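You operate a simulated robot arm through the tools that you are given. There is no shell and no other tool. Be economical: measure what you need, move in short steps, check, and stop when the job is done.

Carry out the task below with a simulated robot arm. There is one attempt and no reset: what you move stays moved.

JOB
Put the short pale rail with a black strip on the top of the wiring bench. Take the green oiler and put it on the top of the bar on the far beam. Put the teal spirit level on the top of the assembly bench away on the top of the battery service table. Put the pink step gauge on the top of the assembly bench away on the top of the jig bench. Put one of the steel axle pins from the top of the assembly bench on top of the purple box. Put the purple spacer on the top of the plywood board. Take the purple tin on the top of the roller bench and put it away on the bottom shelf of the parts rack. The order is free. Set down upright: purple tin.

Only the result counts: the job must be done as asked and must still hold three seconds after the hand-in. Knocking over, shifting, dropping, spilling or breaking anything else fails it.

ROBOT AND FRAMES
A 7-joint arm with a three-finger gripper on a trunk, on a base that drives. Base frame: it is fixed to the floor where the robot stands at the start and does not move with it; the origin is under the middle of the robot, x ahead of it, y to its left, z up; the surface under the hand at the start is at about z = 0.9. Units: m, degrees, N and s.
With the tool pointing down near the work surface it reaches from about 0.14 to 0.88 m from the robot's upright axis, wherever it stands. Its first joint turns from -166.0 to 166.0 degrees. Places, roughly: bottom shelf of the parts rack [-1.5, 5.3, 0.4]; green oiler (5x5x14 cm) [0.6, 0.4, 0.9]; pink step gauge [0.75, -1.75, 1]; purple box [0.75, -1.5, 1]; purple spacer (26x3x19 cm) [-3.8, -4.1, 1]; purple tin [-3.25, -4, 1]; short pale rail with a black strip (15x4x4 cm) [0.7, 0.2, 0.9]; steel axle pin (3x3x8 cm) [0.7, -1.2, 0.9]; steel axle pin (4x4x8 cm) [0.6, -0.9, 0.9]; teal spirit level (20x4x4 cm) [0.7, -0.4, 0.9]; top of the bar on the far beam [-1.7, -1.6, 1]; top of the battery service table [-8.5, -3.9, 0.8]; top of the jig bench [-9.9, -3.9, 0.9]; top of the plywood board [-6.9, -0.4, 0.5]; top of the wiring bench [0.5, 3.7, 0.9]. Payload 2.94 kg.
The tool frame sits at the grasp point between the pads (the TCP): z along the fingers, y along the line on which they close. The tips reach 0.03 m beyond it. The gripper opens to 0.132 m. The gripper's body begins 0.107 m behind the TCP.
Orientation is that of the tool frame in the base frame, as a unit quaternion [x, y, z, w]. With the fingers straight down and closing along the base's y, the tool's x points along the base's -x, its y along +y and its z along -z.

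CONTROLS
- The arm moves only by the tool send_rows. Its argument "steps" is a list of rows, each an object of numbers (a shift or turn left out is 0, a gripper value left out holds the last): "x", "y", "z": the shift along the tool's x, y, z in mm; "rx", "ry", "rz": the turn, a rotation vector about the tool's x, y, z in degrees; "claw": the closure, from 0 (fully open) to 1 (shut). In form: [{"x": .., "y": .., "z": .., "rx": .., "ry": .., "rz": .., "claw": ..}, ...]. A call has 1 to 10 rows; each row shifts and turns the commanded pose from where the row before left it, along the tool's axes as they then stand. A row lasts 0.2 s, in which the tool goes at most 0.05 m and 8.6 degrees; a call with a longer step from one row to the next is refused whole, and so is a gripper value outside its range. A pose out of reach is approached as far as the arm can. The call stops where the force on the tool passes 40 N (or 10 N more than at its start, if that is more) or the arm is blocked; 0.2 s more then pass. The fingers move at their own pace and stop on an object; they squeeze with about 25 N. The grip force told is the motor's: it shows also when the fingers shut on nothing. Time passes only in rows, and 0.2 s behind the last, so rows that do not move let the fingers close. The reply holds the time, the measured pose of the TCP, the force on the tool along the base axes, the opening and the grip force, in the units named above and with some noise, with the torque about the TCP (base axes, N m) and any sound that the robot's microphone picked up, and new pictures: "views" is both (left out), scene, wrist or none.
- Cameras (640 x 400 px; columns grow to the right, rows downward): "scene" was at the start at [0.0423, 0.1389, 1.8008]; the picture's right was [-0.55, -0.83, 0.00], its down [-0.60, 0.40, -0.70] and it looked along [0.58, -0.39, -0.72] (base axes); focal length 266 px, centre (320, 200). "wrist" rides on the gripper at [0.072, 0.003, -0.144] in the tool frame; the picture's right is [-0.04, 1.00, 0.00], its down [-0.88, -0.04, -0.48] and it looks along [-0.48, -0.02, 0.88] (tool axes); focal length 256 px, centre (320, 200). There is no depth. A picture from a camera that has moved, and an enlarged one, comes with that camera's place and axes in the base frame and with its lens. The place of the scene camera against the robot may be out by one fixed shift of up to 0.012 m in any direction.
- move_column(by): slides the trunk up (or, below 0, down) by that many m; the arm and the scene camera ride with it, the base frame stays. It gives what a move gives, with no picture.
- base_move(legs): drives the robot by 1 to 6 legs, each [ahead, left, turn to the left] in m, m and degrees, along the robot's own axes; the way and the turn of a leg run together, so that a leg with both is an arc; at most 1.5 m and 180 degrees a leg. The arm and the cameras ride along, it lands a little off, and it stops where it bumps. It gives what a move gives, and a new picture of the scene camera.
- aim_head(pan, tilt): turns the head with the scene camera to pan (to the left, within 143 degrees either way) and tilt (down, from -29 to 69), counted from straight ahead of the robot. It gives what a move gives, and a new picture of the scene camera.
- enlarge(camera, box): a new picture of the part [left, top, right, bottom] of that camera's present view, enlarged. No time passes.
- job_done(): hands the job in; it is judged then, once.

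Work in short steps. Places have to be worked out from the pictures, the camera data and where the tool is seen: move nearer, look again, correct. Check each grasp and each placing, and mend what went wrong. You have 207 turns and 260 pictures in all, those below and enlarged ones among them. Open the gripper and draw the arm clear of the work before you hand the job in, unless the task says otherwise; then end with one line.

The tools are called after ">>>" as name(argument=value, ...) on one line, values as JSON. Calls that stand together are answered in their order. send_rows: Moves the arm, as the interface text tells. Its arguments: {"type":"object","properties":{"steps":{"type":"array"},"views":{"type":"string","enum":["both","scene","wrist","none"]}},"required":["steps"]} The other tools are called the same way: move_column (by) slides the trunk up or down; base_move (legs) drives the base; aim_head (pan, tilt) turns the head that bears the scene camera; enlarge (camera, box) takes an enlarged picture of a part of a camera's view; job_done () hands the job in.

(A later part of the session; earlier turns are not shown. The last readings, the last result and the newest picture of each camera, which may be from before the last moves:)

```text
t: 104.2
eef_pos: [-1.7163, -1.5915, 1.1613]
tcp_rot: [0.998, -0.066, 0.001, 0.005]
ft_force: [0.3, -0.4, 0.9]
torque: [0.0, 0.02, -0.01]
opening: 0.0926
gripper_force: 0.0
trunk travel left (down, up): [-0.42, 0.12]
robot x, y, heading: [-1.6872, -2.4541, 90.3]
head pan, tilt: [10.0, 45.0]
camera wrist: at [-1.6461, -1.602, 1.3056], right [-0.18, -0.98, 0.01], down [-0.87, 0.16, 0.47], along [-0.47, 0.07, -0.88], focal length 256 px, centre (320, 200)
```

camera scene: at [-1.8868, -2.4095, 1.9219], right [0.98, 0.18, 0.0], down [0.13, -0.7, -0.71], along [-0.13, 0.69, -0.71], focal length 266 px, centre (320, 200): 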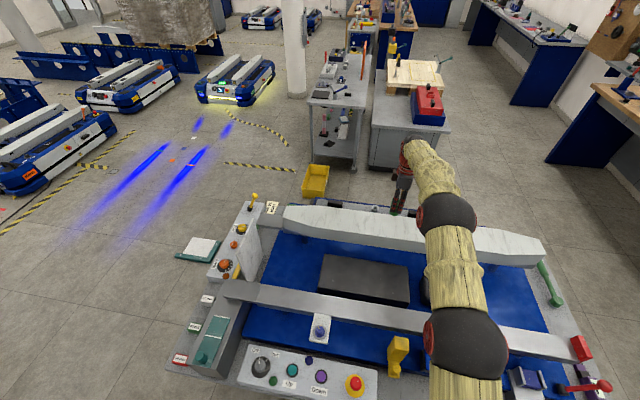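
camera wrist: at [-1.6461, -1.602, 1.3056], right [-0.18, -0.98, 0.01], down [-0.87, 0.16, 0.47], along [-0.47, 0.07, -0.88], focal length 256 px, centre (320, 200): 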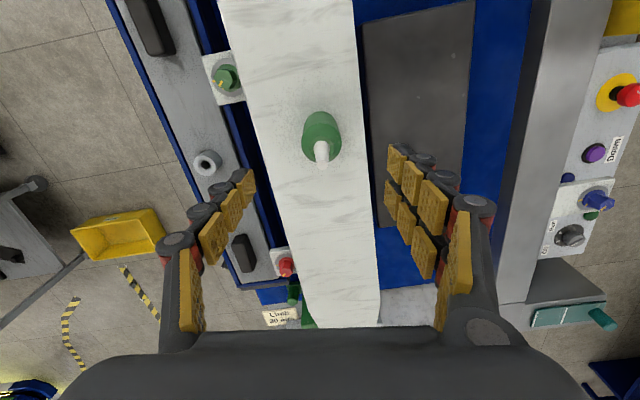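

The oiler stands on the bar. I retract the arm and drive back to the assembly bench for the axle pin, heading 0.

>>> send_rows(steps=[{"z": -45}, {"z": -45, "y": 15}, {"z": -40, "y": 30}, {"y": 48}, {"y": 48}, {"y": 48}, {"y": 48}, {"y": 48}, {"y": 48, "claw": 0}, {"y": 48}], views="none")

>>> base_move(legs=[[0, -1.4, 0], [0.3, -0.1, -90], [0, 0.85, 0]])

>>> aim_head(pan=0, tilt=45)

```text
t: 106.4
eef_pos: [-1.7659, -1.9694, 1.2957]
tcp_rot: [0.998, -0.067, 0.0, 0.005]
ft_force: [-0.4, -0.6, 0.8]
torque: [0.05, 0.01, 0.02]
opening: 0.131
gripper_force: 0.1
trunk travel left (down, up): [-0.42, 0.12]
robot x, y, heading: [-1.6866, -2.4562, 90.1]
head pan, tilt: [10.0, 45.0]
```

```text
t: 121.2
eef_pos: [0.3776, -1.3229, 1.2955]
tcp_rot: [-0.688, 0.726, 0.002, -0.005]
ft_force: [-0.4, 0.0, 0.7]
torque: [-0.03, 0.01, -0.02]
opening: 0.1321
gripper_force: 0.1
trunk travel left (down, up): [-0.42, 0.12]
robot x, y, heading: [-0.1018, -1.4451, 5.0]
head pan, tilt: [10.0, 45.0]
cut short: leg 2
camera scene: at [-0.0648, -1.2414, 1.9219], right [0.26, -0.97, 0.0], down [-0.68, -0.18, -0.71], along [0.68, 0.18, -0.71], focal length 266 px, centre (320, 200)
```

scene: 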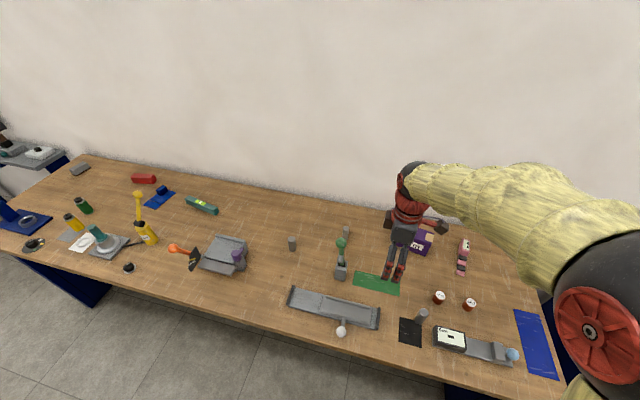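

```text
t: 121.9
eef_pos: [0.3761, -1.3243, 1.2946]
tcp_rot: [-0.688, 0.726, 0.002, -0.004]
ft_force: [-0.6, 0.1, -0.5]
torque: [-0.04, 0.04, 0.0]
opening: 0.1321
gripper_force: 0.0
trunk travel left (down, up): [-0.42, 0.12]
robot x, y, heading: [-0.0998, -1.4457, 4.9]
head pan, tilt: [0.0, 45.0]
camera scene: at [-0.0623, -1.2559, 1.922], right [0.09, -1.0, 0.0], down [-0.7, -0.06, -0.71], along [0.7, 0.06, -0.71], focal length 266 px, centre (320, 200)
```

scene: 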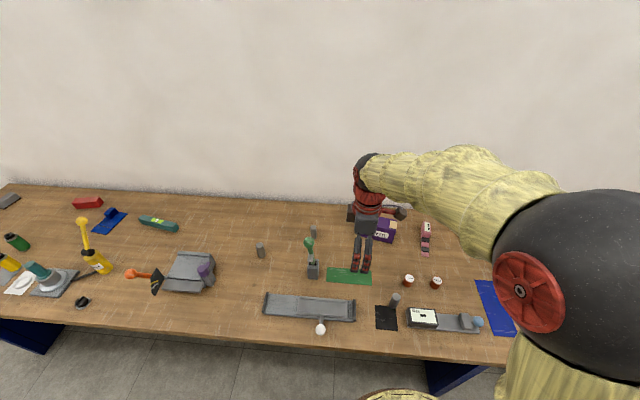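

I enlarge the region with pins and the purple box.

>>> enlarge(camera="scene", box=[230, 200, 470, 340])

```text
2.67 times, centred on (350, 270) of scene
camera zoom: at [-0.0623, -1.2559, 1.922], right [0.09, -1.0, 0.0], down [-0.7, -0.06, -0.71], along [0.7, 0.06, -0.71], focal length 710 px, centre (240, 13)
```

zoom: 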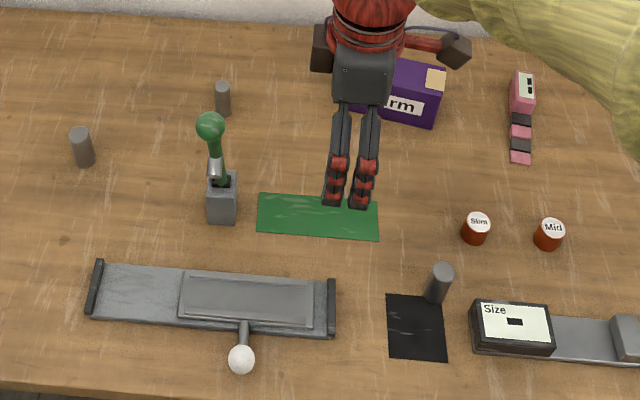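

I shift the base left 0.2 m, ahead 0.07 m and correct the heading.

>>> base_move(legs=[[0.06, 0.2, -5]])

```text
t: 123.5
eef_pos: [0.4385, -1.1675, 1.2959]
tcp_rot: [-0.655, 0.755, 0.002, -0.004]
ft_force: [0.5, 0.7, -0.9]
torque: [-0.05, 0.02, -0.01]
opening: 0.132
gripper_force: 0.1
trunk travel left (down, up): [-0.42, 0.12]
robot x, y, heading: [-0.0479, -1.2417, -0.3]
head pan, tilt: [0.0, 45.0]
camera scene: at [0.0078, -1.059, 1.9217], right [0.0, -1.0, 0.0], down [-0.71, 0.0, -0.71], along [0.71, 0.0, -0.71], focal length 266 px, centre (320, 200)
```

scene: 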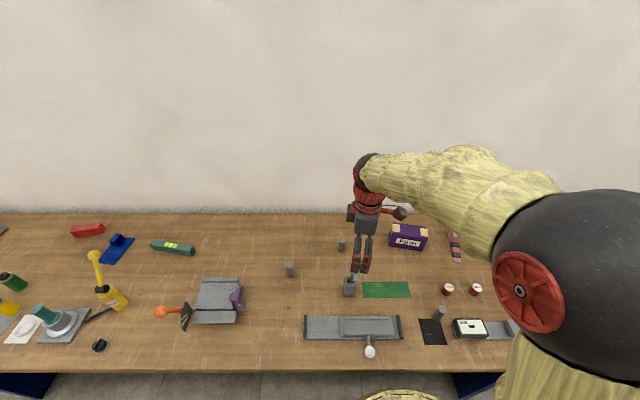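

Pin is at about (0.58, -0.935). I move above it.

>>> send_rows(steps=[{"x": -42, "y": -18}, {"x": -42, "y": -18}, {"x": -42, "y": -18}, {"x": -42, "y": -18}, {"x": -41, "y": -18}, {"x": -41, "y": -18, "claw": 0.3}, {"z": 45}, {"z": 45}], views="wrist")

```text
t: 125.3
eef_pos: [0.5819, -0.9346, 1.2017]
tcp_rot: [-0.656, 0.755, 0.002, -0.003]
ft_force: [-0.6, 0.0, 0.1]
torque: [-0.04, 0.03, 0.0]
opening: 0.0922
gripper_force: 0.1
trunk travel left (down, up): [-0.42, 0.12]
robot x, y, heading: [-0.0498, -1.2442, 0.1]
head pan, tilt: [0.0, 45.0]
camera wrist: at [0.5695, -1.0051, 1.3467], right [-0.98, 0.18, 0.01], down [0.17, 0.87, 0.47], along [0.08, 0.47, -0.88], focal length 256 px, centre (320, 200)
```

wrist: 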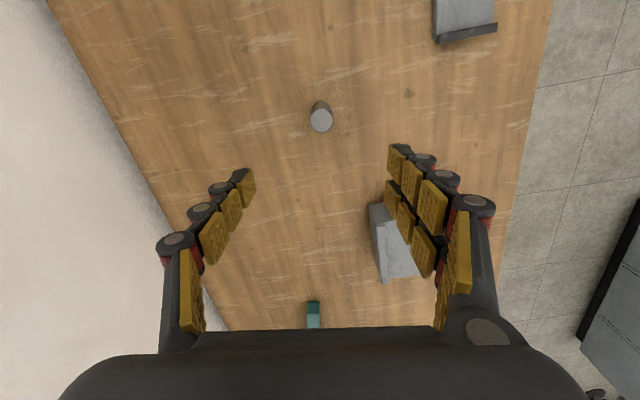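

Aligned. Descend to z≈0.95 and grip the pin.

>>> send_rows(steps=[{"z": 45}, {"z": 45}, {"z": 45}, {"z": 45}, {"z": 45}, {"z": 27}, {"claw": 1}, {}, {}, {}], views="wrist")

```text
t: 127.5
eef_pos: [0.5766, -0.9367, 0.9489]
tcp_rot: [-0.655, 0.755, 0.003, -0.003]
ft_force: [-0.1, -0.1, -0.8]
torque: [0.01, -0.02, 0.0]
opening: 0.0337
gripper_force: 12.6
trunk travel left (down, up): [-0.42, 0.12]
robot x, y, heading: [-0.0508, -1.246, -0.0]
head pan, tilt: [0.0, 45.0]
camera wrist: at [0.5654, -1.0069, 1.0951], right [-0.98, 0.18, 0.01], down [0.17, 0.87, 0.47], along [0.08, 0.47, -0.88], focal length 256 px, centre (320, 200)
```

wrist: 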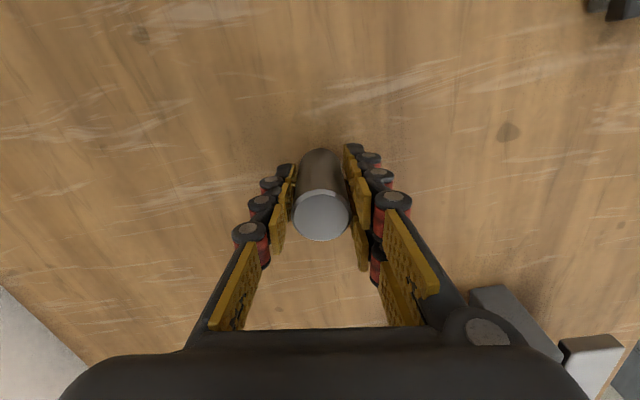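

Pin held. I lift and carry it over toward the purple box.

>>> send_rows(steps=[{}, {"z": -30}, {"z": -45}, {"z": -45}, {"z": -45}, {"z": -45}, {"z": -45}, {"z": -45}, {"z": -45}], views="none")

>>> send_rows(steps=[{"x": 45, "y": -18}, {"x": 45, "y": -18}, {"x": 45, "y": -18}, {"x": 45, "y": -18}, {"x": 45, "y": -18}, {"x": 45, "y": -18}, {"x": 45, "y": -18}, {"x": 45, "y": -18}, {"x": 45, "y": -18}, {"x": 45, "y": -18}], views="both")

```text
t: 129.6
eef_pos: [0.5792, -0.9389, 1.2962]
tcp_rot: [-0.655, 0.755, 0.003, -0.006]
ft_force: [-1.2, -0.9, -4.9]
torque: [-0.01, -0.05, 0.01]
opening: 0.0331
gripper_force: 25.3
trunk travel left (down, up): [-0.42, 0.12]
robot x, y, heading: [-0.0473, -1.2458, 0.1]
head pan, tilt: [0.0, 45.0]
```

```text
t: 131.8
eef_pos: [0.6985, -1.4095, 1.2978]
tcp_rot: [-0.656, 0.755, 0.003, -0.004]
ft_force: [0.4, -1.3, -4.1]
torque: [0.04, 0.05, 0.04]
opening: 0.0329
gripper_force: 25.2
trunk travel left (down, up): [-0.42, 0.12]
robot x, y, heading: [-0.0485, -1.2475, -0.0]
head pan, tilt: [0.0, 45.0]
camera scene: at [0.0089, -1.0633, 1.9221], right [0.0, -1.0, 0.0], down [-0.71, 0.0, -0.71], along [0.71, 0.0, -0.71], focal length 266 px, centre (320, 200)
camera wrist: at [0.6857, -1.4815, 1.4423], right [-0.98, 0.18, 0.01], down [0.17, 0.86, 0.47], along [0.08, 0.47, -0.88], focal length 256 px, centre (320, 200)
```

scene: 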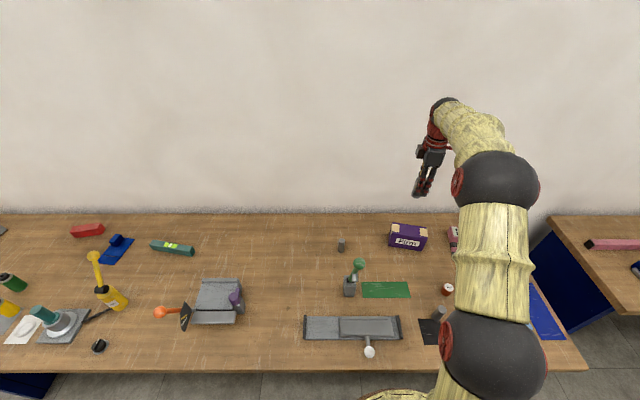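
wrist: 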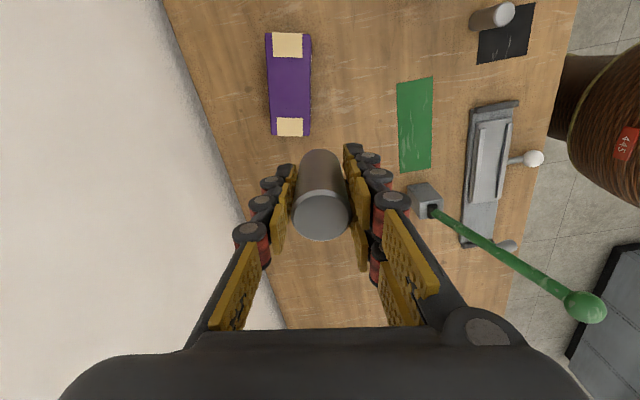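

The box top is at about (0.74, -1.45, 1.0), 7×14 cm. I move over it and lower to z≈1.1 for a check.

>>> send_rows(steps=[{"x": 17, "y": -22}, {"x": 17, "y": -22}, {"z": 45}, {"z": 45}, {"z": 45}, {"z": 45}], views="both")

```text
t: 133.2
eef_pos: [0.7332, -1.4511, 1.1152]
tcp_rot: [-0.655, 0.755, 0.002, -0.004]
ft_force: [1.2, -0.3, -2.7]
torque: [0.03, 0.07, -0.02]
opening: 0.0333
gripper_force: 24.9
trunk travel left (down, up): [-0.42, 0.12]
robot x, y, heading: [-0.0526, -1.2474, -0.3]
head pan, tilt: [0.0, 45.0]
camera scene: at [0.0091, -1.0616, 1.9219], right [0.0, -1.0, 0.0], down [-0.71, 0.0, -0.71], along [0.71, 0.0, -0.71], focal length 266 px, centre (320, 200)
camera wrist: at [0.72, -1.5211, 1.2602], right [-0.98, 0.18, 0.01], down [0.17, 0.87, 0.47], along [0.08, 0.47, -0.88], focal length 256 px, centre (320, 200)
```

scene: 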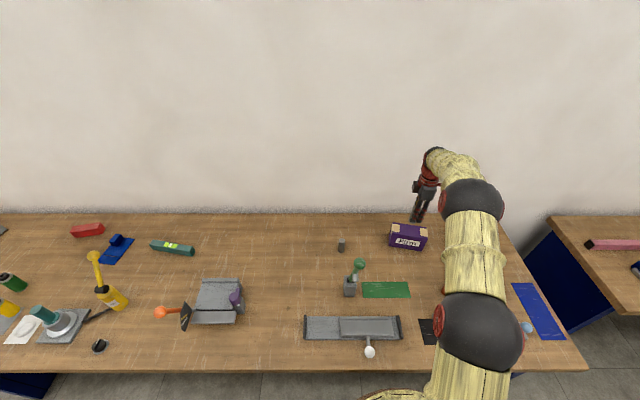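
wrist: 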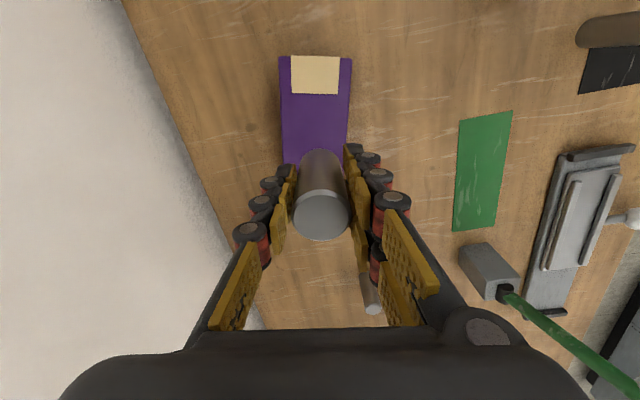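

Well centred over the box. I lower until contact.

>>> send_rows(steps=[{"z": 30}, {"z": 20}, {"z": 6}, {"z": 5}], views="none")

>>> send_rows(steps=[{"z": 4}, {"z": 4}], views="wrist")

```text
t: 134.2
eef_pos: [0.7328, -1.4488, 1.054]
tcp_rot: [-0.655, 0.756, 0.003, -0.003]
ft_force: [0.1, 0.2, -4.1]
torque: [0.01, -0.01, 0.0]
opening: 0.0331
gripper_force: 25.3
trunk travel left (down, up): [-0.42, 0.12]
robot x, y, heading: [-0.0479, -1.2461, -0.3]
head pan, tilt: [0.0, 45.0]
```

```text
t: 134.8
eef_pos: [0.7317, -1.4486, 1.0461]
tcp_rot: [-0.655, 0.756, 0.002, -0.004]
ft_force: [0.3, -0.1, -3.0]
torque: [-0.03, 0.03, 0.02]
opening: 0.0328
gripper_force: 24.9
trunk travel left (down, up): [-0.42, 0.12]
robot x, y, heading: [-0.0484, -1.242, 0.0]
head pan, tilt: [0.0, 45.0]
camera wrist: at [0.7203, -1.5181, 1.1917], right [-0.98, 0.18, 0.01], down [0.17, 0.87, 0.47], along [0.08, 0.47, -0.88], focal length 256 px, centre (320, 200)
```

wrist: 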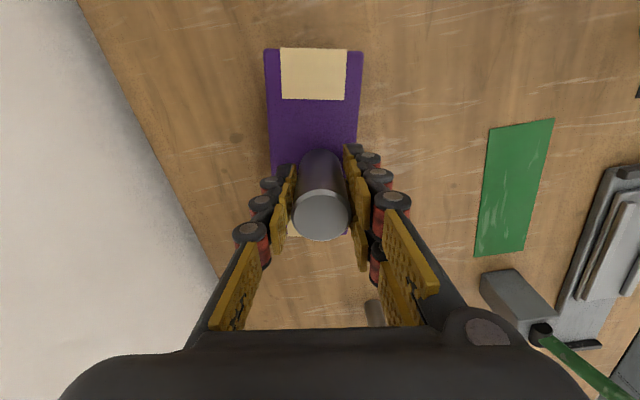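

>>> send_rows(steps=[{"z": 4}, {"z": 4}, {"z": 4}], views="none")

```text
t: 135.6
eef_pos: [0.7329, -1.4483, 1.0374]
tcp_rot: [-0.656, 0.755, 0.001, -0.003]
ft_force: [2.0, 2.6, 18.1]
torque: [0.19, -0.14, -0.12]
opening: 0.0332
gripper_force: 24.7
trunk travel left (down, up): [-0.42, 0.12]
robot x, y, heading: [-0.0479, -1.246, -0.3]
head pan, tilt: [0.0, 45.0]
```

Contact. Ease up, open moderately and rise.

>>> send_rows(steps=[{"z": -3}, {"claw": 0.45}, {}, {}, {"z": -30}, {"z": -45}, {"z": -45}, {"z": -45}, {"z": -45}, {"z": -45}], views="wrist")

```text
t: 137.8
eef_pos: [0.7317, -1.4469, 1.2919]
tcp_rot: [-0.655, 0.755, 0.004, -0.005]
ft_force: [-1.1, -0.7, 0.2]
torque: [-0.01, -0.02, 0.01]
opening: 0.0726
gripper_force: 0.0
trunk travel left (down, up): [-0.42, 0.12]
robot x, y, heading: [-0.0507, -1.2434, -0.3]
head pan, tilt: [0.0, 45.0]
camera wrist: at [0.7202, -1.5191, 1.4364], right [-0.98, 0.18, 0.01], down [0.17, 0.87, 0.47], along [0.08, 0.47, -0.88], focal length 256 px, centre (320, 200)
```

wrist: 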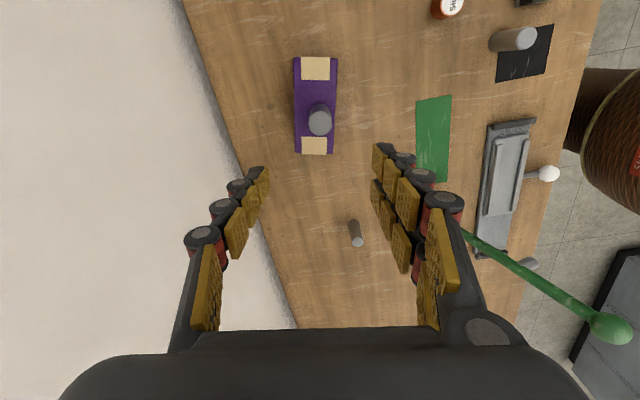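

Pin stands on the box. Next the pink step gauge nearby: I shift the base right 0.3 m with the arm high.

>>> base_move(legs=[[0, -0.33, 0.3]])

>>> send_rows(steps=[{"claw": 0}], views="wrist")

```text
t: 139.9
eef_pos: [0.7338, -1.775, 1.2913]
tcp_rot: [-0.657, 0.754, 0.004, -0.004]
ft_force: [-0.8, -0.3, -0.3]
torque: [0.05, -0.01, 0.01]
opening: 0.0727
gripper_force: 0.0
trunk travel left (down, up): [-0.42, 0.12]
robot x, y, heading: [-0.0512, -1.5772, 0.3]
head pan, tilt: [0.0, 45.0]
camera scene: at [0.0067, -1.3909, 1.9221], right [0.0, -1.0, 0.0], down [-0.71, 0.0, -0.71], along [0.71, 0.0, -0.71], focal length 266 px, centre (320, 200)
```

scene: 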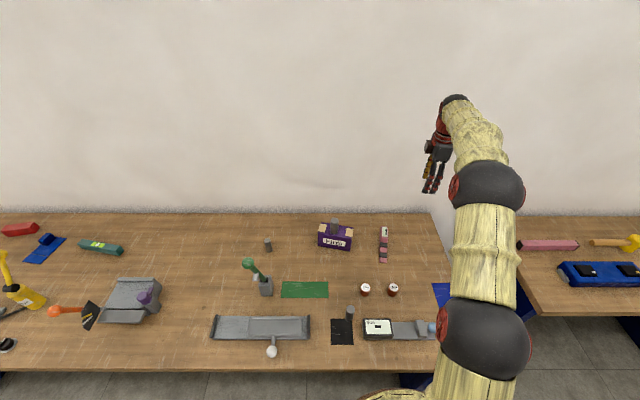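

```text
t: 140.3
eef_pos: [0.734, -1.7744, 1.291]
tcp_rot: [-0.657, 0.754, 0.003, -0.003]
ft_force: [0.2, -0.6, 0.0]
torque: [0.01, 0.01, -0.01]
opening: 0.099
gripper_force: 0.1
trunk travel left (down, up): [-0.42, 0.12]
robot x, y, heading: [-0.0522, -1.5738, 0.3]
head pan, tilt: [0.0, 45.0]
camera wrist: at [0.7219, -1.8454, 1.4362], right [-0.98, 0.18, 0.01], down [0.16, 0.87, 0.47], along [0.08, 0.47, -0.88], focal length 256 px, centre (320, 200)
```

wrist: 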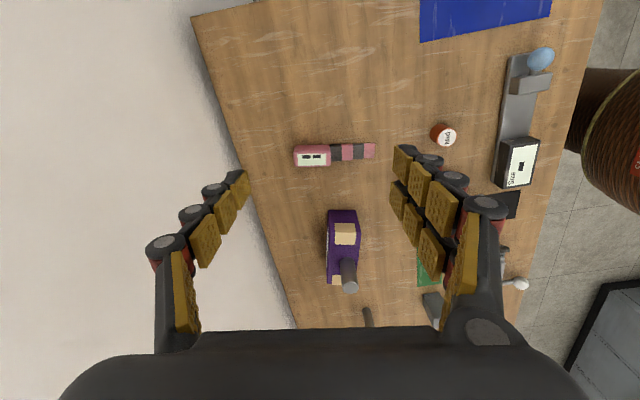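

The gauge lies roughly along x: tall block x≈0.73–0.80, steps toward the robot, at y≈-1.68. I move over the block and turn the tool by about +90° so it closes across it.

>>> send_rows(steps=[{"x": -46}, {"x": -46}, {"rz": 8.2}, {"rz": 8.2}, {"rz": 8.2}, {"rz": 8.2}, {"rz": 8.2}, {"rz": 8.2}, {"rz": 8.2}, {"rz": 8.2}], views="none")

>>> send_rows(steps=[{"rz": 8.2}, {"rz": 8.2}, {"rz": 7.7}, {"z": 45}, {"z": 45}], views="wrist")

```text
t: 142.5
eef_pos: [0.746, -1.6828, 1.2917]
tcp_rot: [-0.143, 0.99, 0.0, -0.004]
ft_force: [-0.7, 0.1, 0.0]
torque: [-0.01, 0.01, 0.01]
opening: 0.1321
gripper_force: 0.0
trunk travel left (down, up): [-0.42, 0.12]
robot x, y, heading: [-0.0467, -1.572, 0.1]
head pan, tilt: [0.0, 45.0]
```

```text
t: 143.7
eef_pos: [0.7451, -1.6849, 1.2021]
tcp_rot: [0.066, 0.998, 0.0, -0.003]
ft_force: [-1.0, 0.3, 1.0]
torque: [-0.02, 0.05, 0.04]
opening: 0.1318
gripper_force: 0.0
trunk travel left (down, up): [-0.42, 0.12]
robot x, y, heading: [-0.0497, -1.5682, 0.2]
head pan, tilt: [0.0, 45.0]
camera wrist: at [0.6754, -1.672, 1.3474], right [0.18, 0.98, 0.0], down [0.87, -0.15, 0.47], along [0.46, -0.08, -0.88], focal length 256 px, centre (320, 200)
```

wrist: 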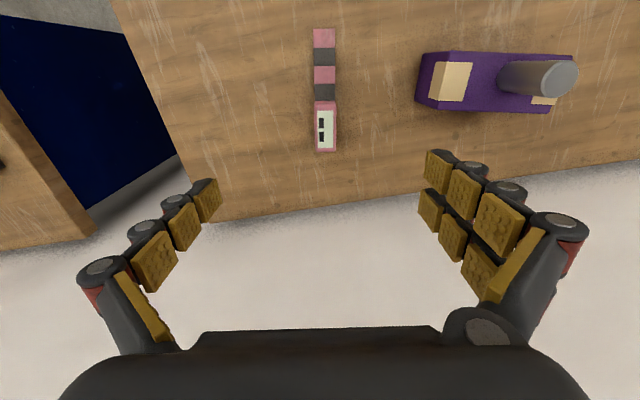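

Aligned. I descend to z≈0.938 and grip the block.

>>> send_rows(steps=[{"y": 5, "x": -3, "claw": 0.25}, {"z": 45}, {"z": 45}, {"z": 45}, {"z": 45}, {"z": 45}, {"z": 38}], views="wrist")

>>> send_rows(steps=[{"claw": 1}, {}, {}, {}, {}, {}], views="wrist")

```text
t: 145.3
eef_pos: [0.7471, -1.6779, 0.942]
tcp_rot: [0.066, 0.998, -0.001, -0.004]
ft_force: [0.9, 0.3, 0.3]
torque: [0.01, 0.06, -0.02]
opening: 0.099
gripper_force: 0.0
trunk travel left (down, up): [-0.42, 0.12]
robot x, y, heading: [-0.0529, -1.5726, 0.0]
head pan, tilt: [0.0, 45.0]
camera wrist: at [0.6769, -1.6648, 1.0863], right [0.17, 0.98, 0.0], down [0.87, -0.15, 0.47], along [0.46, -0.08, -0.88], focal length 256 px, centre (320, 200)
```

wrist: 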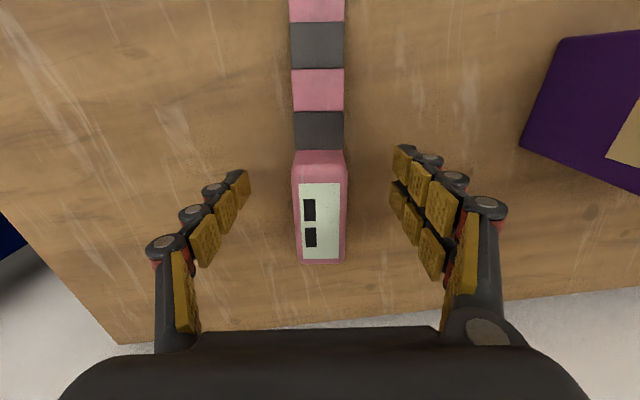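

```text
t: 146.7
eef_pos: [0.7459, -1.6775, 0.9411]
tcp_rot: [0.066, 0.998, 0.0, -0.004]
ft_force: [-0.2, -0.2, 0.2]
torque: [0.02, 0.07, -0.06]
opening: 0.0334
gripper_force: 25.2
trunk travel left (down, up): [-0.42, 0.12]
robot x, y, heading: [-0.0507, -1.5759, 0.3]
head pan, tilt: [0.0, 45.0]
camera wrist: at [0.6759, -1.6645, 1.0867], right [0.17, 0.98, 0.0], down [0.87, -0.15, 0.47], along [0.46, -0.08, -0.88], focal length 256 px, centre (320, 200)
```

wrist: 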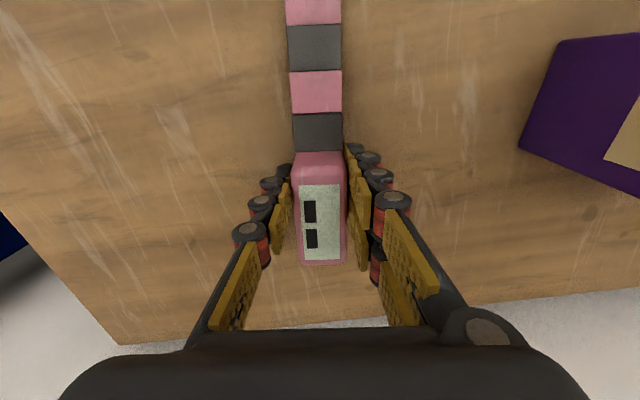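

Gripped. I lift, retract and then look westward for the route.

>>> send_rows(steps=[{"z": -25}, {"z": -45}, {"z": -45}, {"z": -45}, {"z": -45}, {"z": -45}, {"z": -45}, {"z": -45}, {"x": 40, "z": -20}, {"x": 45}], views="wrist")

>>> send_rows(steps=[{"x": 48}, {"x": 48}, {"x": 48}, {"x": 48}, {"x": 48}, {"x": 48}], views="none")

>>> aim_head(pan=-143, tilt=20)

```text
t: 148.9
eef_pos: [0.6632, -1.6686, 1.2966]
tcp_rot: [0.065, 0.998, 0.0, -0.005]
ft_force: [-0.1, 0.8, -1.5]
torque: [0.01, 0.02, -0.02]
opening: 0.0334
gripper_force: 25.5
trunk travel left (down, up): [-0.42, 0.12]
robot x, y, heading: [-0.0509, -1.5772, 0.0]
head pan, tilt: [0.0, 45.0]
camera wrist: at [0.5934, -1.6567, 1.4431], right [0.17, 0.98, 0.0], down [0.87, -0.15, 0.47], along [0.46, -0.08, -0.88], focal length 256 px, centre (320, 200)
```

wrist: 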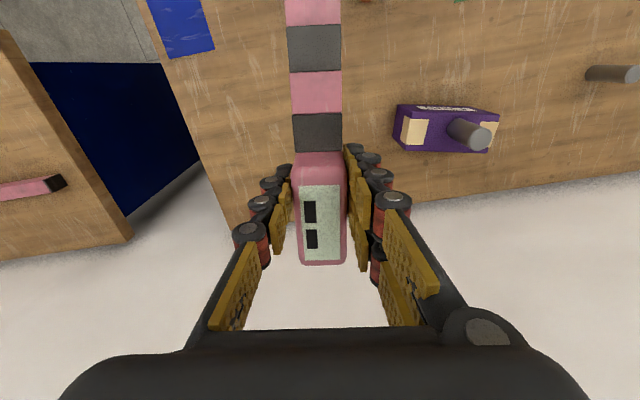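

```text
t: 150.3
eef_pos: [0.3778, -1.6305, 1.303]
tcp_rot: [0.066, 0.998, 0.0, -0.004]
ft_force: [-0.8, 0.6, 0.1]
torque: [-0.01, -0.04, -0.01]
opening: 0.0333
gripper_force: 25.1
trunk travel left (down, up): [-0.42, 0.12]
robot x, y, heading: [-0.0534, -1.5747, 0.4]
head pan, tilt: [0.0, 45.0]
```

```text
t: 152.6
eef_pos: [0.3811, -1.6301, 1.3012]
tcp_rot: [0.067, 0.998, -0.001, -0.004]
ft_force: [1.2, -0.7, -1.2]
torque: [-0.01, 0.02, 0.01]
opening: 0.0333
gripper_force: 25.5
trunk travel left (down, up): [-0.42, 0.12]
robot x, y, heading: [-0.0512, -1.5761, 0.1]
head pan, tilt: [-143.0, 20.0]
camera scene: at [-0.1493, -1.4457, 1.9607], right [-0.6, 0.8, 0.0], down [0.27, 0.21, -0.94], along [-0.75, -0.57, -0.34], focal length 266 px, centre (320, 200)
```

scene: 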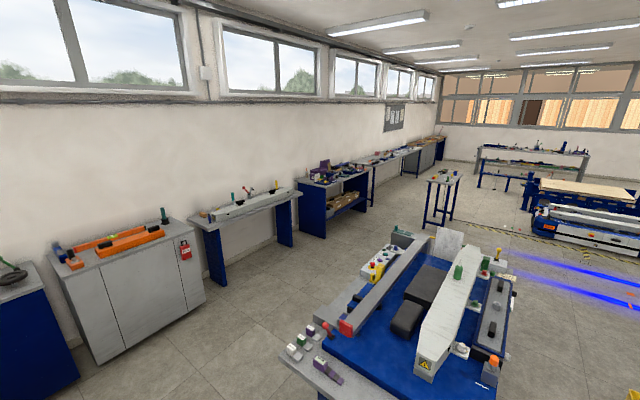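

Benches line the south wall (front edge y≈-3.6), with a small stand near (-4.8,-2.3). I drive backward west along y≈-3.0 in stages.

>>> base_move(legs=[[-0.1, -1.4, 0], [-1.4, 0, 0], [-1.4, 0, 0]])

```text
t: 172.7
eef_pos: [-2.5073, -3.1084, 1.3013]
tcp_rot: [0.049, 0.999, -0.001, -0.004]
ft_force: [-0.1, 0.1, -1.4]
torque: [-0.02, -0.03, 0.0]
opening: 0.0335
gripper_force: 25.4
trunk travel left (down, up): [-0.42, 0.12]
robot x, y, heading: [-2.9388, -3.0668, 2.2]
head pan, tilt: [-143.0, 20.0]
camera scene: at [-3.0442, -2.9428, 1.9607], right [-0.63, 0.78, 0.0], down [0.27, 0.22, -0.94], along [-0.73, -0.59, -0.34], focal length 266 px, centre (320, 200)
```

scene: 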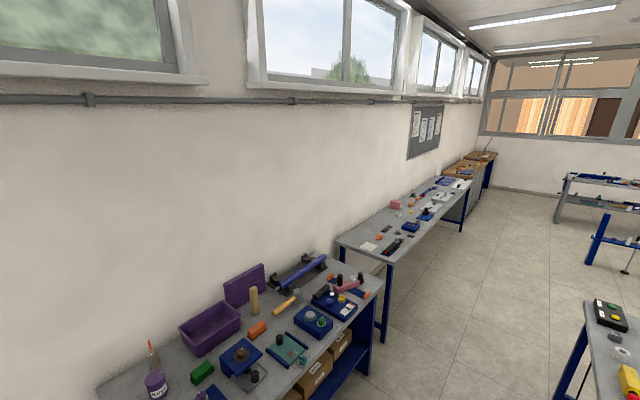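

I am beside the roller bench (purple tin and spacer seen). The lane is clear at y≈-3.0; I continue west with heading corrected.

>>> base_move(legs=[[-1.45, 0.08, -2.2], [-1.45, 0, 0], [-1.4, 0, 0], [-1.0, 0, 0]])

```text
t: 198.3
eef_pos: [-7.8519, -3.1392, 1.3012]
tcp_rot: [0.055, 0.998, -0.001, -0.004]
ft_force: [0.4, 0.2, -1.2]
torque: [0.01, 0.03, 0.02]
opening: 0.0333
gripper_force: 25.0
trunk travel left (down, up): [-0.42, 0.12]
robot x, y, heading: [-8.2832, -3.0894, 1.3]
head pan, tilt: [-143.0, 20.0]
camera scene: at [-8.3865, -2.9665, 1.9607], right [-0.62, 0.78, 0.0], down [0.27, 0.21, -0.94], along [-0.74, -0.58, -0.34], focal length 266 px, centre (320, 200)
```

scene: 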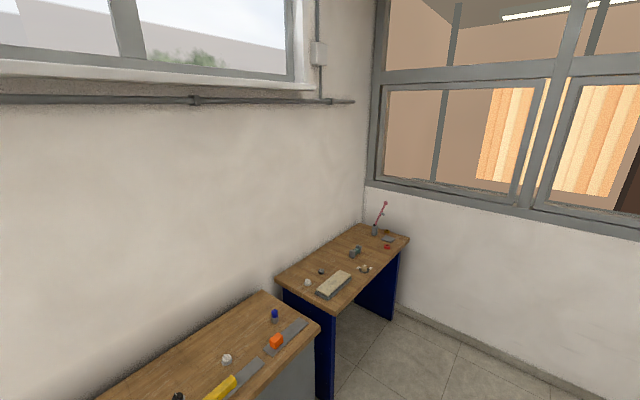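

The jig bench is at about x -9.8. I back up 1.4 m and turn right 90° to face it.

>>> base_move(legs=[[-1.4, 0.03, 0], [0, 0, -91]])

>>> aim_head(pan=0, tilt=45)

```text
t: 209.1
eef_pos: [-9.7183, -3.5414, 1.3017]
tcp_rot: [0.749, 0.663, 0.003, -0.004]
ft_force: [-0.1, 0.0, -1.2]
torque: [-0.01, 0.02, -0.04]
opening: 0.0335
gripper_force: 24.5
trunk travel left (down, up): [-0.42, 0.12]
robot x, y, heading: [-9.6636, -3.11, -89.5]
head pan, tilt: [-143.0, 20.0]
camera scene: at [-9.5274, -3.011, 1.9607], right [0.79, 0.61, 0.0], down [0.21, -0.27, -0.94], along [-0.57, 0.74, -0.34], focal length 266 px, centre (320, 200)
```

scene: 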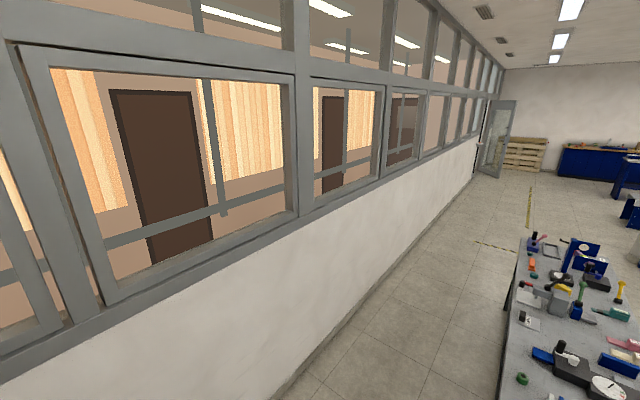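

```text
t: 211.4
eef_pos: [-9.7184, -3.5412, 1.3017]
tcp_rot: [0.749, 0.662, 0.003, -0.004]
ft_force: [0.3, -0.5, -1.3]
torque: [0.04, -0.01, 0.01]
opening: 0.0337
gripper_force: 25.2
trunk travel left (down, up): [-0.42, 0.12]
robot x, y, heading: [-9.6611, -3.1082, -89.5]
head pan, tilt: [0.0, 45.0]
camera scene: at [-9.4696, -3.1661, 1.922], right [-1.0, -0.01, 0.0], down [-0.01, 0.71, -0.71], along [0.01, -0.71, -0.71], focal length 266 px, centre (320, 200)
```

scene: 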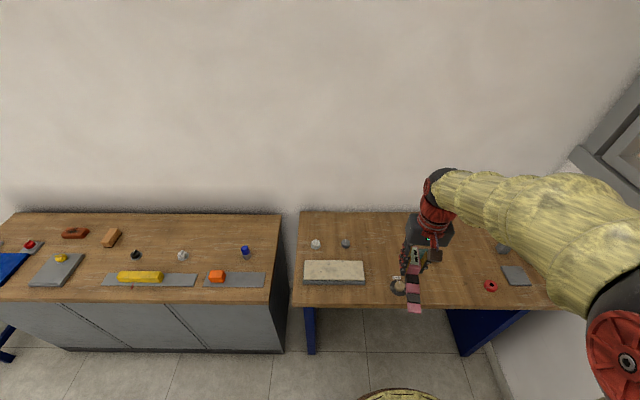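

I extend over the free middle of the jig bench (about -9.83, -3.9) at height and look.

>>> send_rows(steps=[{"x": -46, "y": -9}, {"x": -46, "y": -9}, {"x": -46, "y": -9}, {"x": -46, "y": -8}, {"x": -46, "y": -8}, {"x": -46, "y": -8}, {"x": -46, "y": -8}, {"x": -46, "y": -8}], views="both")

```text
t: 213.2
eef_pos: [-9.8322, -3.8992, 1.2944]
tcp_rot: [0.749, 0.662, 0.003, -0.005]
ft_force: [-0.6, -0.4, -3.0]
torque: [0.08, -0.04, 0.0]
opening: 0.0333
gripper_force: 24.7
trunk travel left (down, up): [-0.42, 0.12]
robot x, y, heading: [-9.6654, -3.1114, -89.5]
head pan, tilt: [0.0, 45.0]
camera scene: at [-9.4703, -3.1693, 1.9219], right [-1.0, -0.01, 0.0], down [-0.01, 0.71, -0.71], along [0.01, -0.71, -0.71], focal length 266 px, centre (320, 200)
camera wrist: at [-9.82, -3.8312, 1.4403], right [0.99, -0.17, 0.0], down [-0.15, -0.87, 0.46], along [-0.08, -0.46, -0.89], focal length 256 px, centre (320, 200)
```

scene: 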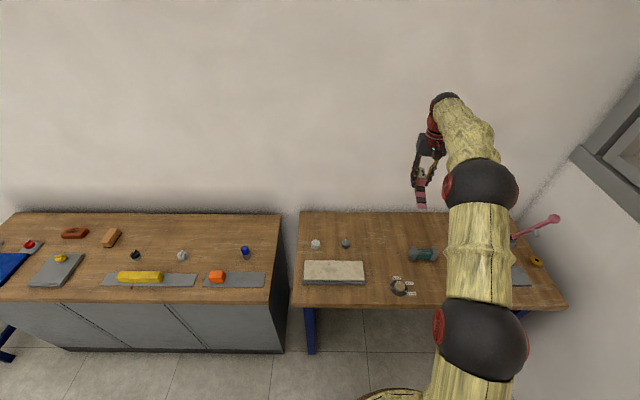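
wrist: 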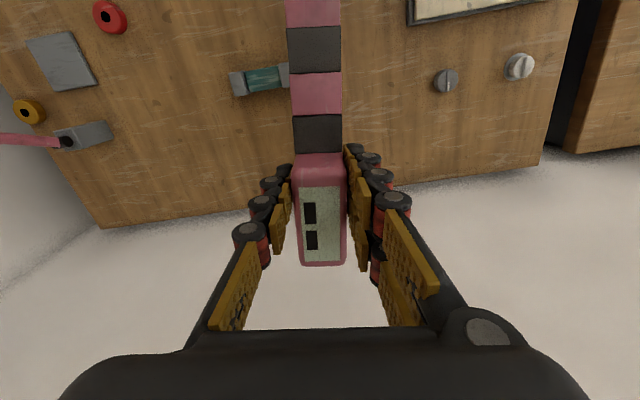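

The free strip is x≈-9.83..-9.60; I aim for (-9.71, -3.88) and lower.

>>> send_rows(steps=[{"x": 12, "y": 40}, {"x": 12, "y": 40}, {"x": 11, "y": 39}, {"z": 45}, {"z": 45}, {"z": 45}, {"z": 45}, {"z": 45}, {"z": 45}], views="both")

```text
t: 215.2
eef_pos: [-9.7078, -3.8805, 1.0304]
tcp_rot: [0.749, 0.662, 0.002, -0.004]
ft_force: [-0.1, -1.2, -1.2]
torque: [0.1, -0.02, 0.02]
opening: 0.0337
gripper_force: 25.6
trunk travel left (down, up): [-0.42, 0.12]
robot x, y, heading: [-9.6662, -3.1084, -89.4]
head pan, tilt: [0.0, 45.0]
camera scene: at [-9.4695, -3.1679, 1.9219], right [-1.0, -0.01, 0.0], down [-0.01, 0.71, -0.71], along [0.01, -0.71, -0.71], focal length 266 px, centre (320, 200)
camera wrist: at [-9.6957, -3.8103, 1.1752], right [0.99, -0.17, 0.0], down [-0.14, -0.87, 0.47], along [-0.08, -0.46, -0.88], focal length 256 px, centre (320, 200)
```

scene: 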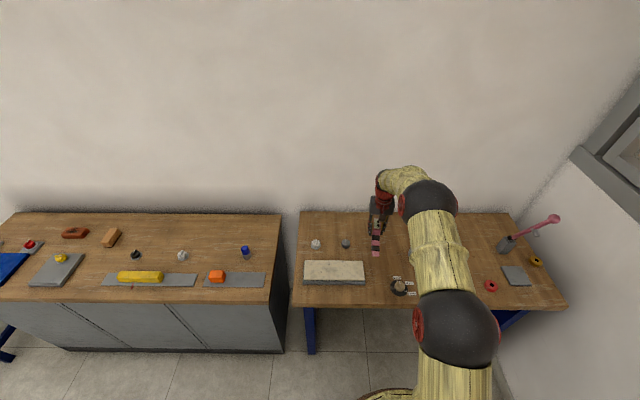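
wrist: 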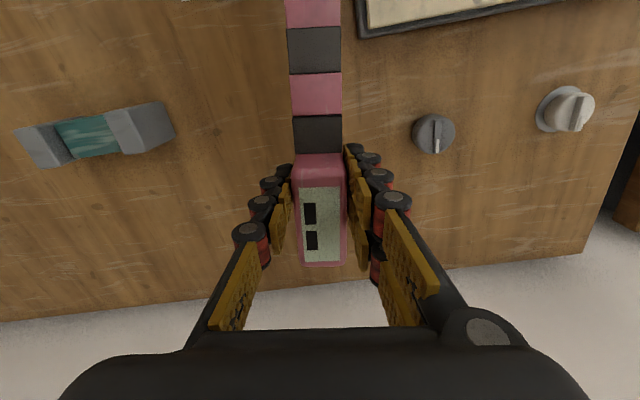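

I shift 20 mm away from the tray and lower to contact.

>>> send_rows(steps=[{"y": -20}, {"z": 40}, {"z": 30}, {"z": 8}, {"z": 6}], views="none")

>>> send_rows(steps=[{"z": 5}, {"z": 5}, {"z": 4}], views="none")

```text
t: 216.4
eef_pos: [-9.7282, -3.8724, 0.9435]
tcp_rot: [0.749, 0.662, 0.003, -0.004]
ft_force: [-0.4, -0.5, -0.7]
torque: [0.0, 0.01, -0.01]
opening: 0.0333
gripper_force: 24.9
trunk travel left (down, up): [-0.42, 0.12]
robot x, y, heading: [-9.6649, -3.1092, -89.5]
head pan, tilt: [0.0, 45.0]
```

```text
t: 217.2
eef_pos: [-9.7286, -3.8716, 0.9308]
tcp_rot: [0.748, 0.663, 0.003, -0.003]
ft_force: [-0.7, 0.0, -1.5]
torque: [0.0, 0.02, 0.0]
opening: 0.0336
gripper_force: 25.4
trunk travel left (down, up): [-0.42, 0.12]
robot x, y, heading: [-9.6659, -3.1106, -89.5]
head pan, tilt: [0.0, 45.0]
```

>>> send_rows(steps=[{"z": 5}, {"z": 4}, {"z": 4}], views="wrist")

```text
t: 218.0
eef_pos: [-9.7274, -3.8733, 0.9207]
tcp_rot: [0.749, 0.663, 0.002, -0.002]
ft_force: [2.0, 6.9, 19.5]
torque: [0.43, -0.09, -0.05]
opening: 0.0333
gripper_force: 25.3
trunk travel left (down, up): [-0.42, 0.12]
robot x, y, heading: [-9.667, -3.1086, -89.5]
head pan, tilt: [0.0, 45.0]
camera wrist: at [-9.7158, -3.8027, 1.066], right [0.99, -0.17, 0.0], down [-0.14, -0.87, 0.47], along [-0.08, -0.46, -0.88], focal length 256 px, centre (320, 200)
```

wrist: 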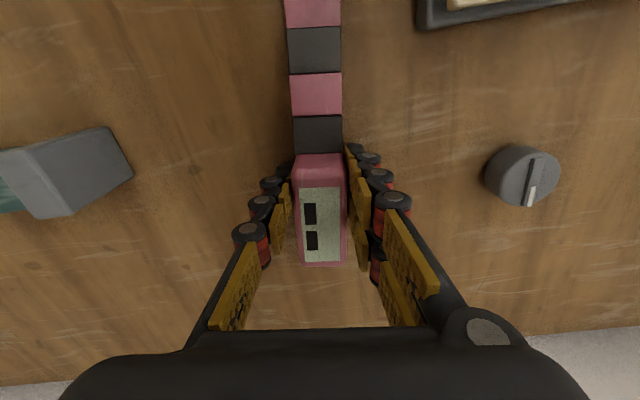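

Contact, neighbours clear. I release and lift.

>>> send_rows(steps=[{"z": -2}, {"claw": 0.5}, {}, {}, {"z": -30}, {"z": -45}, {"z": -45}, {"z": -45}, {"z": -45}, {"z": -45}], views="wrist")

>>> send_rows(steps=[{"z": -45}, {"z": -45}, {"z": -45}, {"x": 48}, {"x": 48}, {"x": 48}, {"x": 48}, {"x": 48}, {"x": 48}, {"x": 48}], views="none")

```text
t: 220.2
eef_pos: [-9.7255, -3.872, 1.1772]
tcp_rot: [0.749, 0.663, 0.003, -0.004]
ft_force: [0.4, 0.9, -1.3]
torque: [-0.07, -0.01, 0.01]
opening: 0.0661
gripper_force: 0.1
trunk travel left (down, up): [-0.42, 0.12]
robot x, y, heading: [-9.6639, -3.1104, -89.6]
head pan, tilt: [0.0, 45.0]
camera wrist: at [-9.714, -3.8031, 1.322], right [0.99, -0.17, 0.0], down [-0.14, -0.87, 0.47], along [-0.08, -0.46, -0.88], focal length 256 px, centre (320, 200)
```

wrist: 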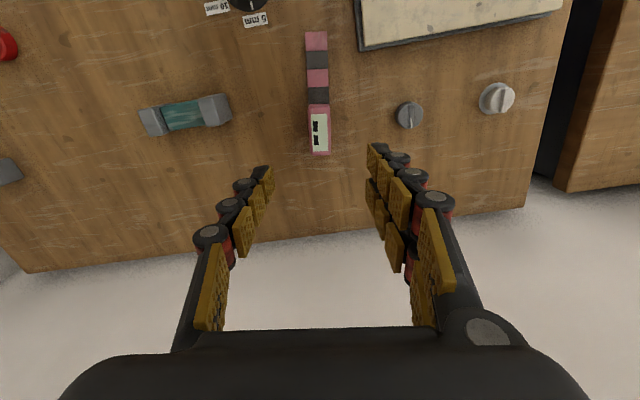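

```text
t: 222.4
eef_pos: [-9.6866, -3.5385, 1.3132]
tcp_rot: [0.75, 0.662, 0.002, -0.004]
ft_force: [-0.3, 1.2, 0.1]
torque: [-0.12, -0.01, 0.02]
opening: 0.0662
gripper_force: 0.1
trunk travel left (down, up): [-0.42, 0.12]
robot x, y, heading: [-9.669, -3.1114, -89.3]
head pan, tilt: [0.0, 45.0]
```

Gauge placed. I strafe east along the lane to the roller bench for the purple spacer.

>>> base_move(legs=[[-0.06, 1.45, -0.6], [0, 1.45, 0], [0, 1.45, 0], [0, 1.4, 0]])

```text
t: 249.6
eef_pos: [-3.9614, -3.3111, 1.3129]
tcp_rot: [0.732, 0.681, 0.002, -0.005]
ft_force: [0.6, -0.5, -0.2]
torque: [0.0, 0.02, 0.02]
opening: 0.066
gripper_force: 0.1
trunk travel left (down, up): [-0.42, 0.12]
robot x, y, heading: [-3.9652, -2.8805, -86.7]
head pan, tilt: [0.0, 45.0]
camera scene: at [-3.7634, -2.9269, 1.9219], right [-1.0, -0.06, 0.0], down [-0.04, 0.71, -0.71], along [0.04, -0.71, -0.71], focal length 266 px, centre (320, 200)
```

scene: 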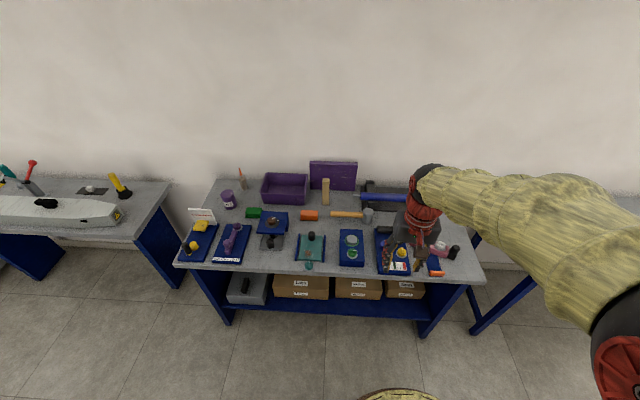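

I enlarge the view around the spacer and the tin.

>>> enlarge(camera="scene", box=[190, 140, 430, 280])

```text
2.67 times, centred on (310, 210) of scene
camera zoom: at [-3.7634, -2.9269, 1.9219], right [-1.0, -0.06, 0.0], down [-0.04, 0.71, -0.71], along [0.04, -0.71, -0.71], focal length 710 px, centre (347, 173)
```

zoom: 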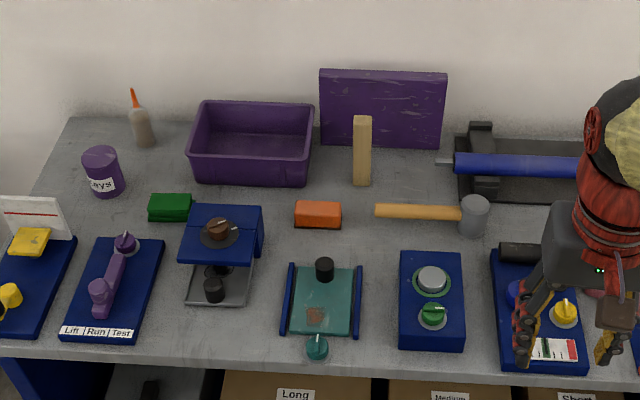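

The spacer stands with its front face near y≈-4.03, x≈-3.77, top z≈1.085, with a wooden block 8 cm in front. I drive in closer.

>>> base_move(legs=[[0.375, 0.15, -3.3]])

>>> send_rows(steps=[{"rz": -8.5}, {"rz": -8.5}, {"rz": -8.5}, {"rz": -8.5}, {"rz": -8.5}, {"rz": -8.5}, {"rz": -8.5}, {"rz": -8.5}, {"rz": -8.5}, {"rz": -8.5}], views="none")

```text
t: 252.1
eef_pos: [-3.8207, -3.6823, 1.3103]
tcp_rot: [0.75, 0.662, 0.002, -0.004]
ft_force: [0.0, -0.2, -0.9]
torque: [0.05, 0.03, 0.01]
opening: 0.0661
gripper_force: 0.0
trunk travel left (down, up): [-0.42, 0.12]
robot x, y, heading: [-3.7978, -3.253, -89.6]
head pan, tilt: [0.0, 45.0]
camera scene: at [-3.6028, -3.3092, 1.9219], right [-1.0, -0.01, 0.0], down [-0.01, 0.71, -0.71], along [0.01, -0.71, -0.71], focal length 266 px, centre (320, 200)
```

scene: 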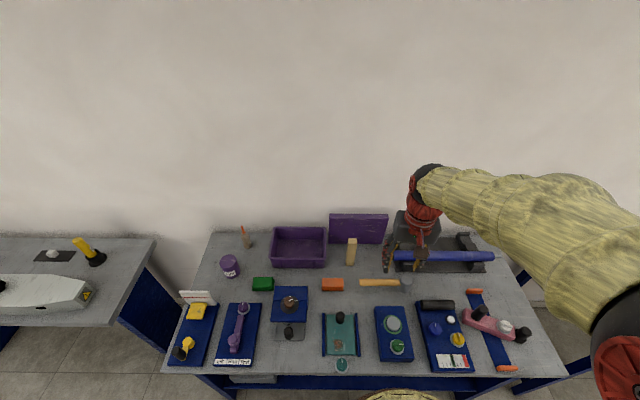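

```text
t: 254.3
eef_pos: [-3.82, -3.6825, 1.3122]
tcp_rot: [0.105, 0.994, 0.005, -0.001]
ft_force: [0.0, 0.1, 0.4]
torque: [-0.01, -0.01, -0.05]
opening: 0.0659
gripper_force: 0.0
trunk travel left (down, up): [-0.42, 0.12]
robot x, y, heading: [-3.802, -3.2504, -89.3]
head pan, tilt: [0.0, 45.0]
```

>>> send_rows(steps=[{"rz": -6}, {"rz": -6.1}, {"y": -45, "x": -9}, {"y": -45, "x": -9}, {"y": -45, "x": -9}, {"y": -45, "x": -9}, {"y": -45, "x": -9}, {"y": -45, "x": -5}], views="both")

```text
t: 256.1
eef_pos: [-3.7691, -3.9538, 1.3083]
tcp_rot: [0.001, 1.0, 0.005, 0.0]
ft_force: [0.2, -0.4, 0.0]
torque: [0.03, 0.02, -0.02]
opening: 0.0657
gripper_force: 0.1
trunk travel left (down, up): [-0.42, 0.12]
robot x, y, heading: [-3.801, -3.2473, -89.4]
head pan, tilt: [0.0, 45.0]
camera scene: at [-3.603, -3.3106, 1.9219], right [-1.0, -0.01, 0.0], down [-0.01, 0.71, -0.71], along [0.01, -0.71, -0.71], focal length 266 px, centre (320, 200)
camera wrist: at [-3.8421, -3.9526, 1.4528], right [0.05, 1.0, 0.01], down [0.88, -0.05, 0.47], along [0.47, -0.01, -0.88], focal length 256 px, centre (320, 200)
```

scene: 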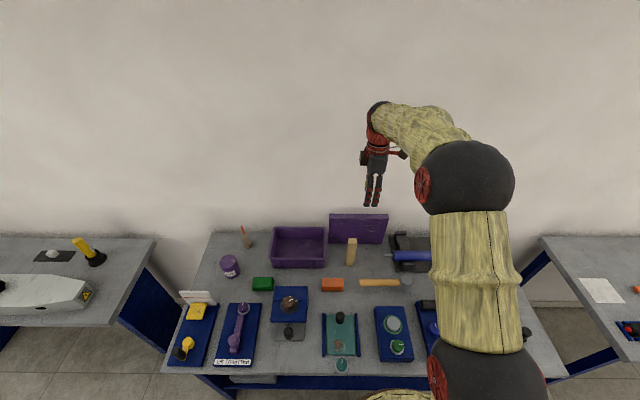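
wrist: 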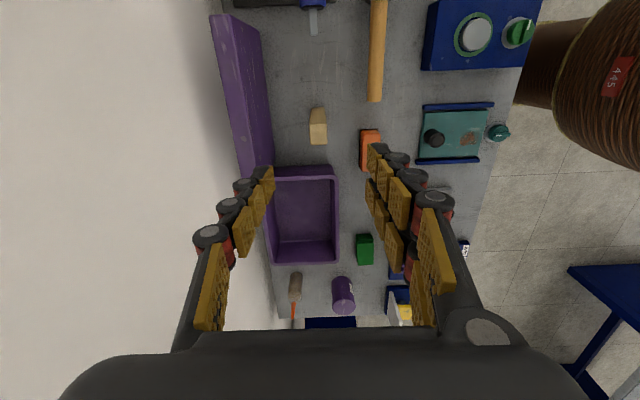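

>>> enlarge(camera="wrist", box=[180, 0, 340, 200])

```text
2.00 times, centred on (260, 100) of wrist
camera zoom: at [-3.8421, -3.9526, 1.4528], right [0.05, 1.0, 0.01], down [0.88, -0.05, 0.47], along [0.47, -0.01, -0.88], focal length 512 px, centre (440, 400)
```

zoom: 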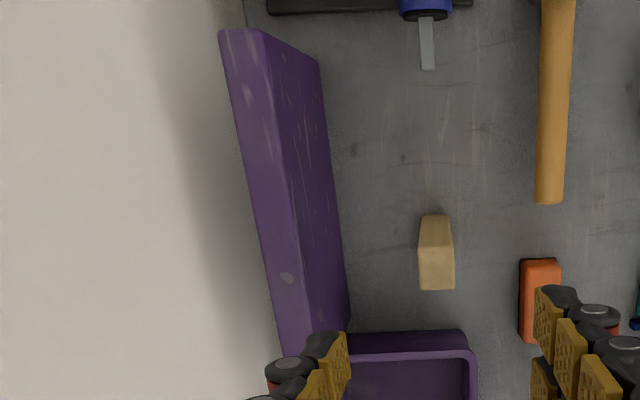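

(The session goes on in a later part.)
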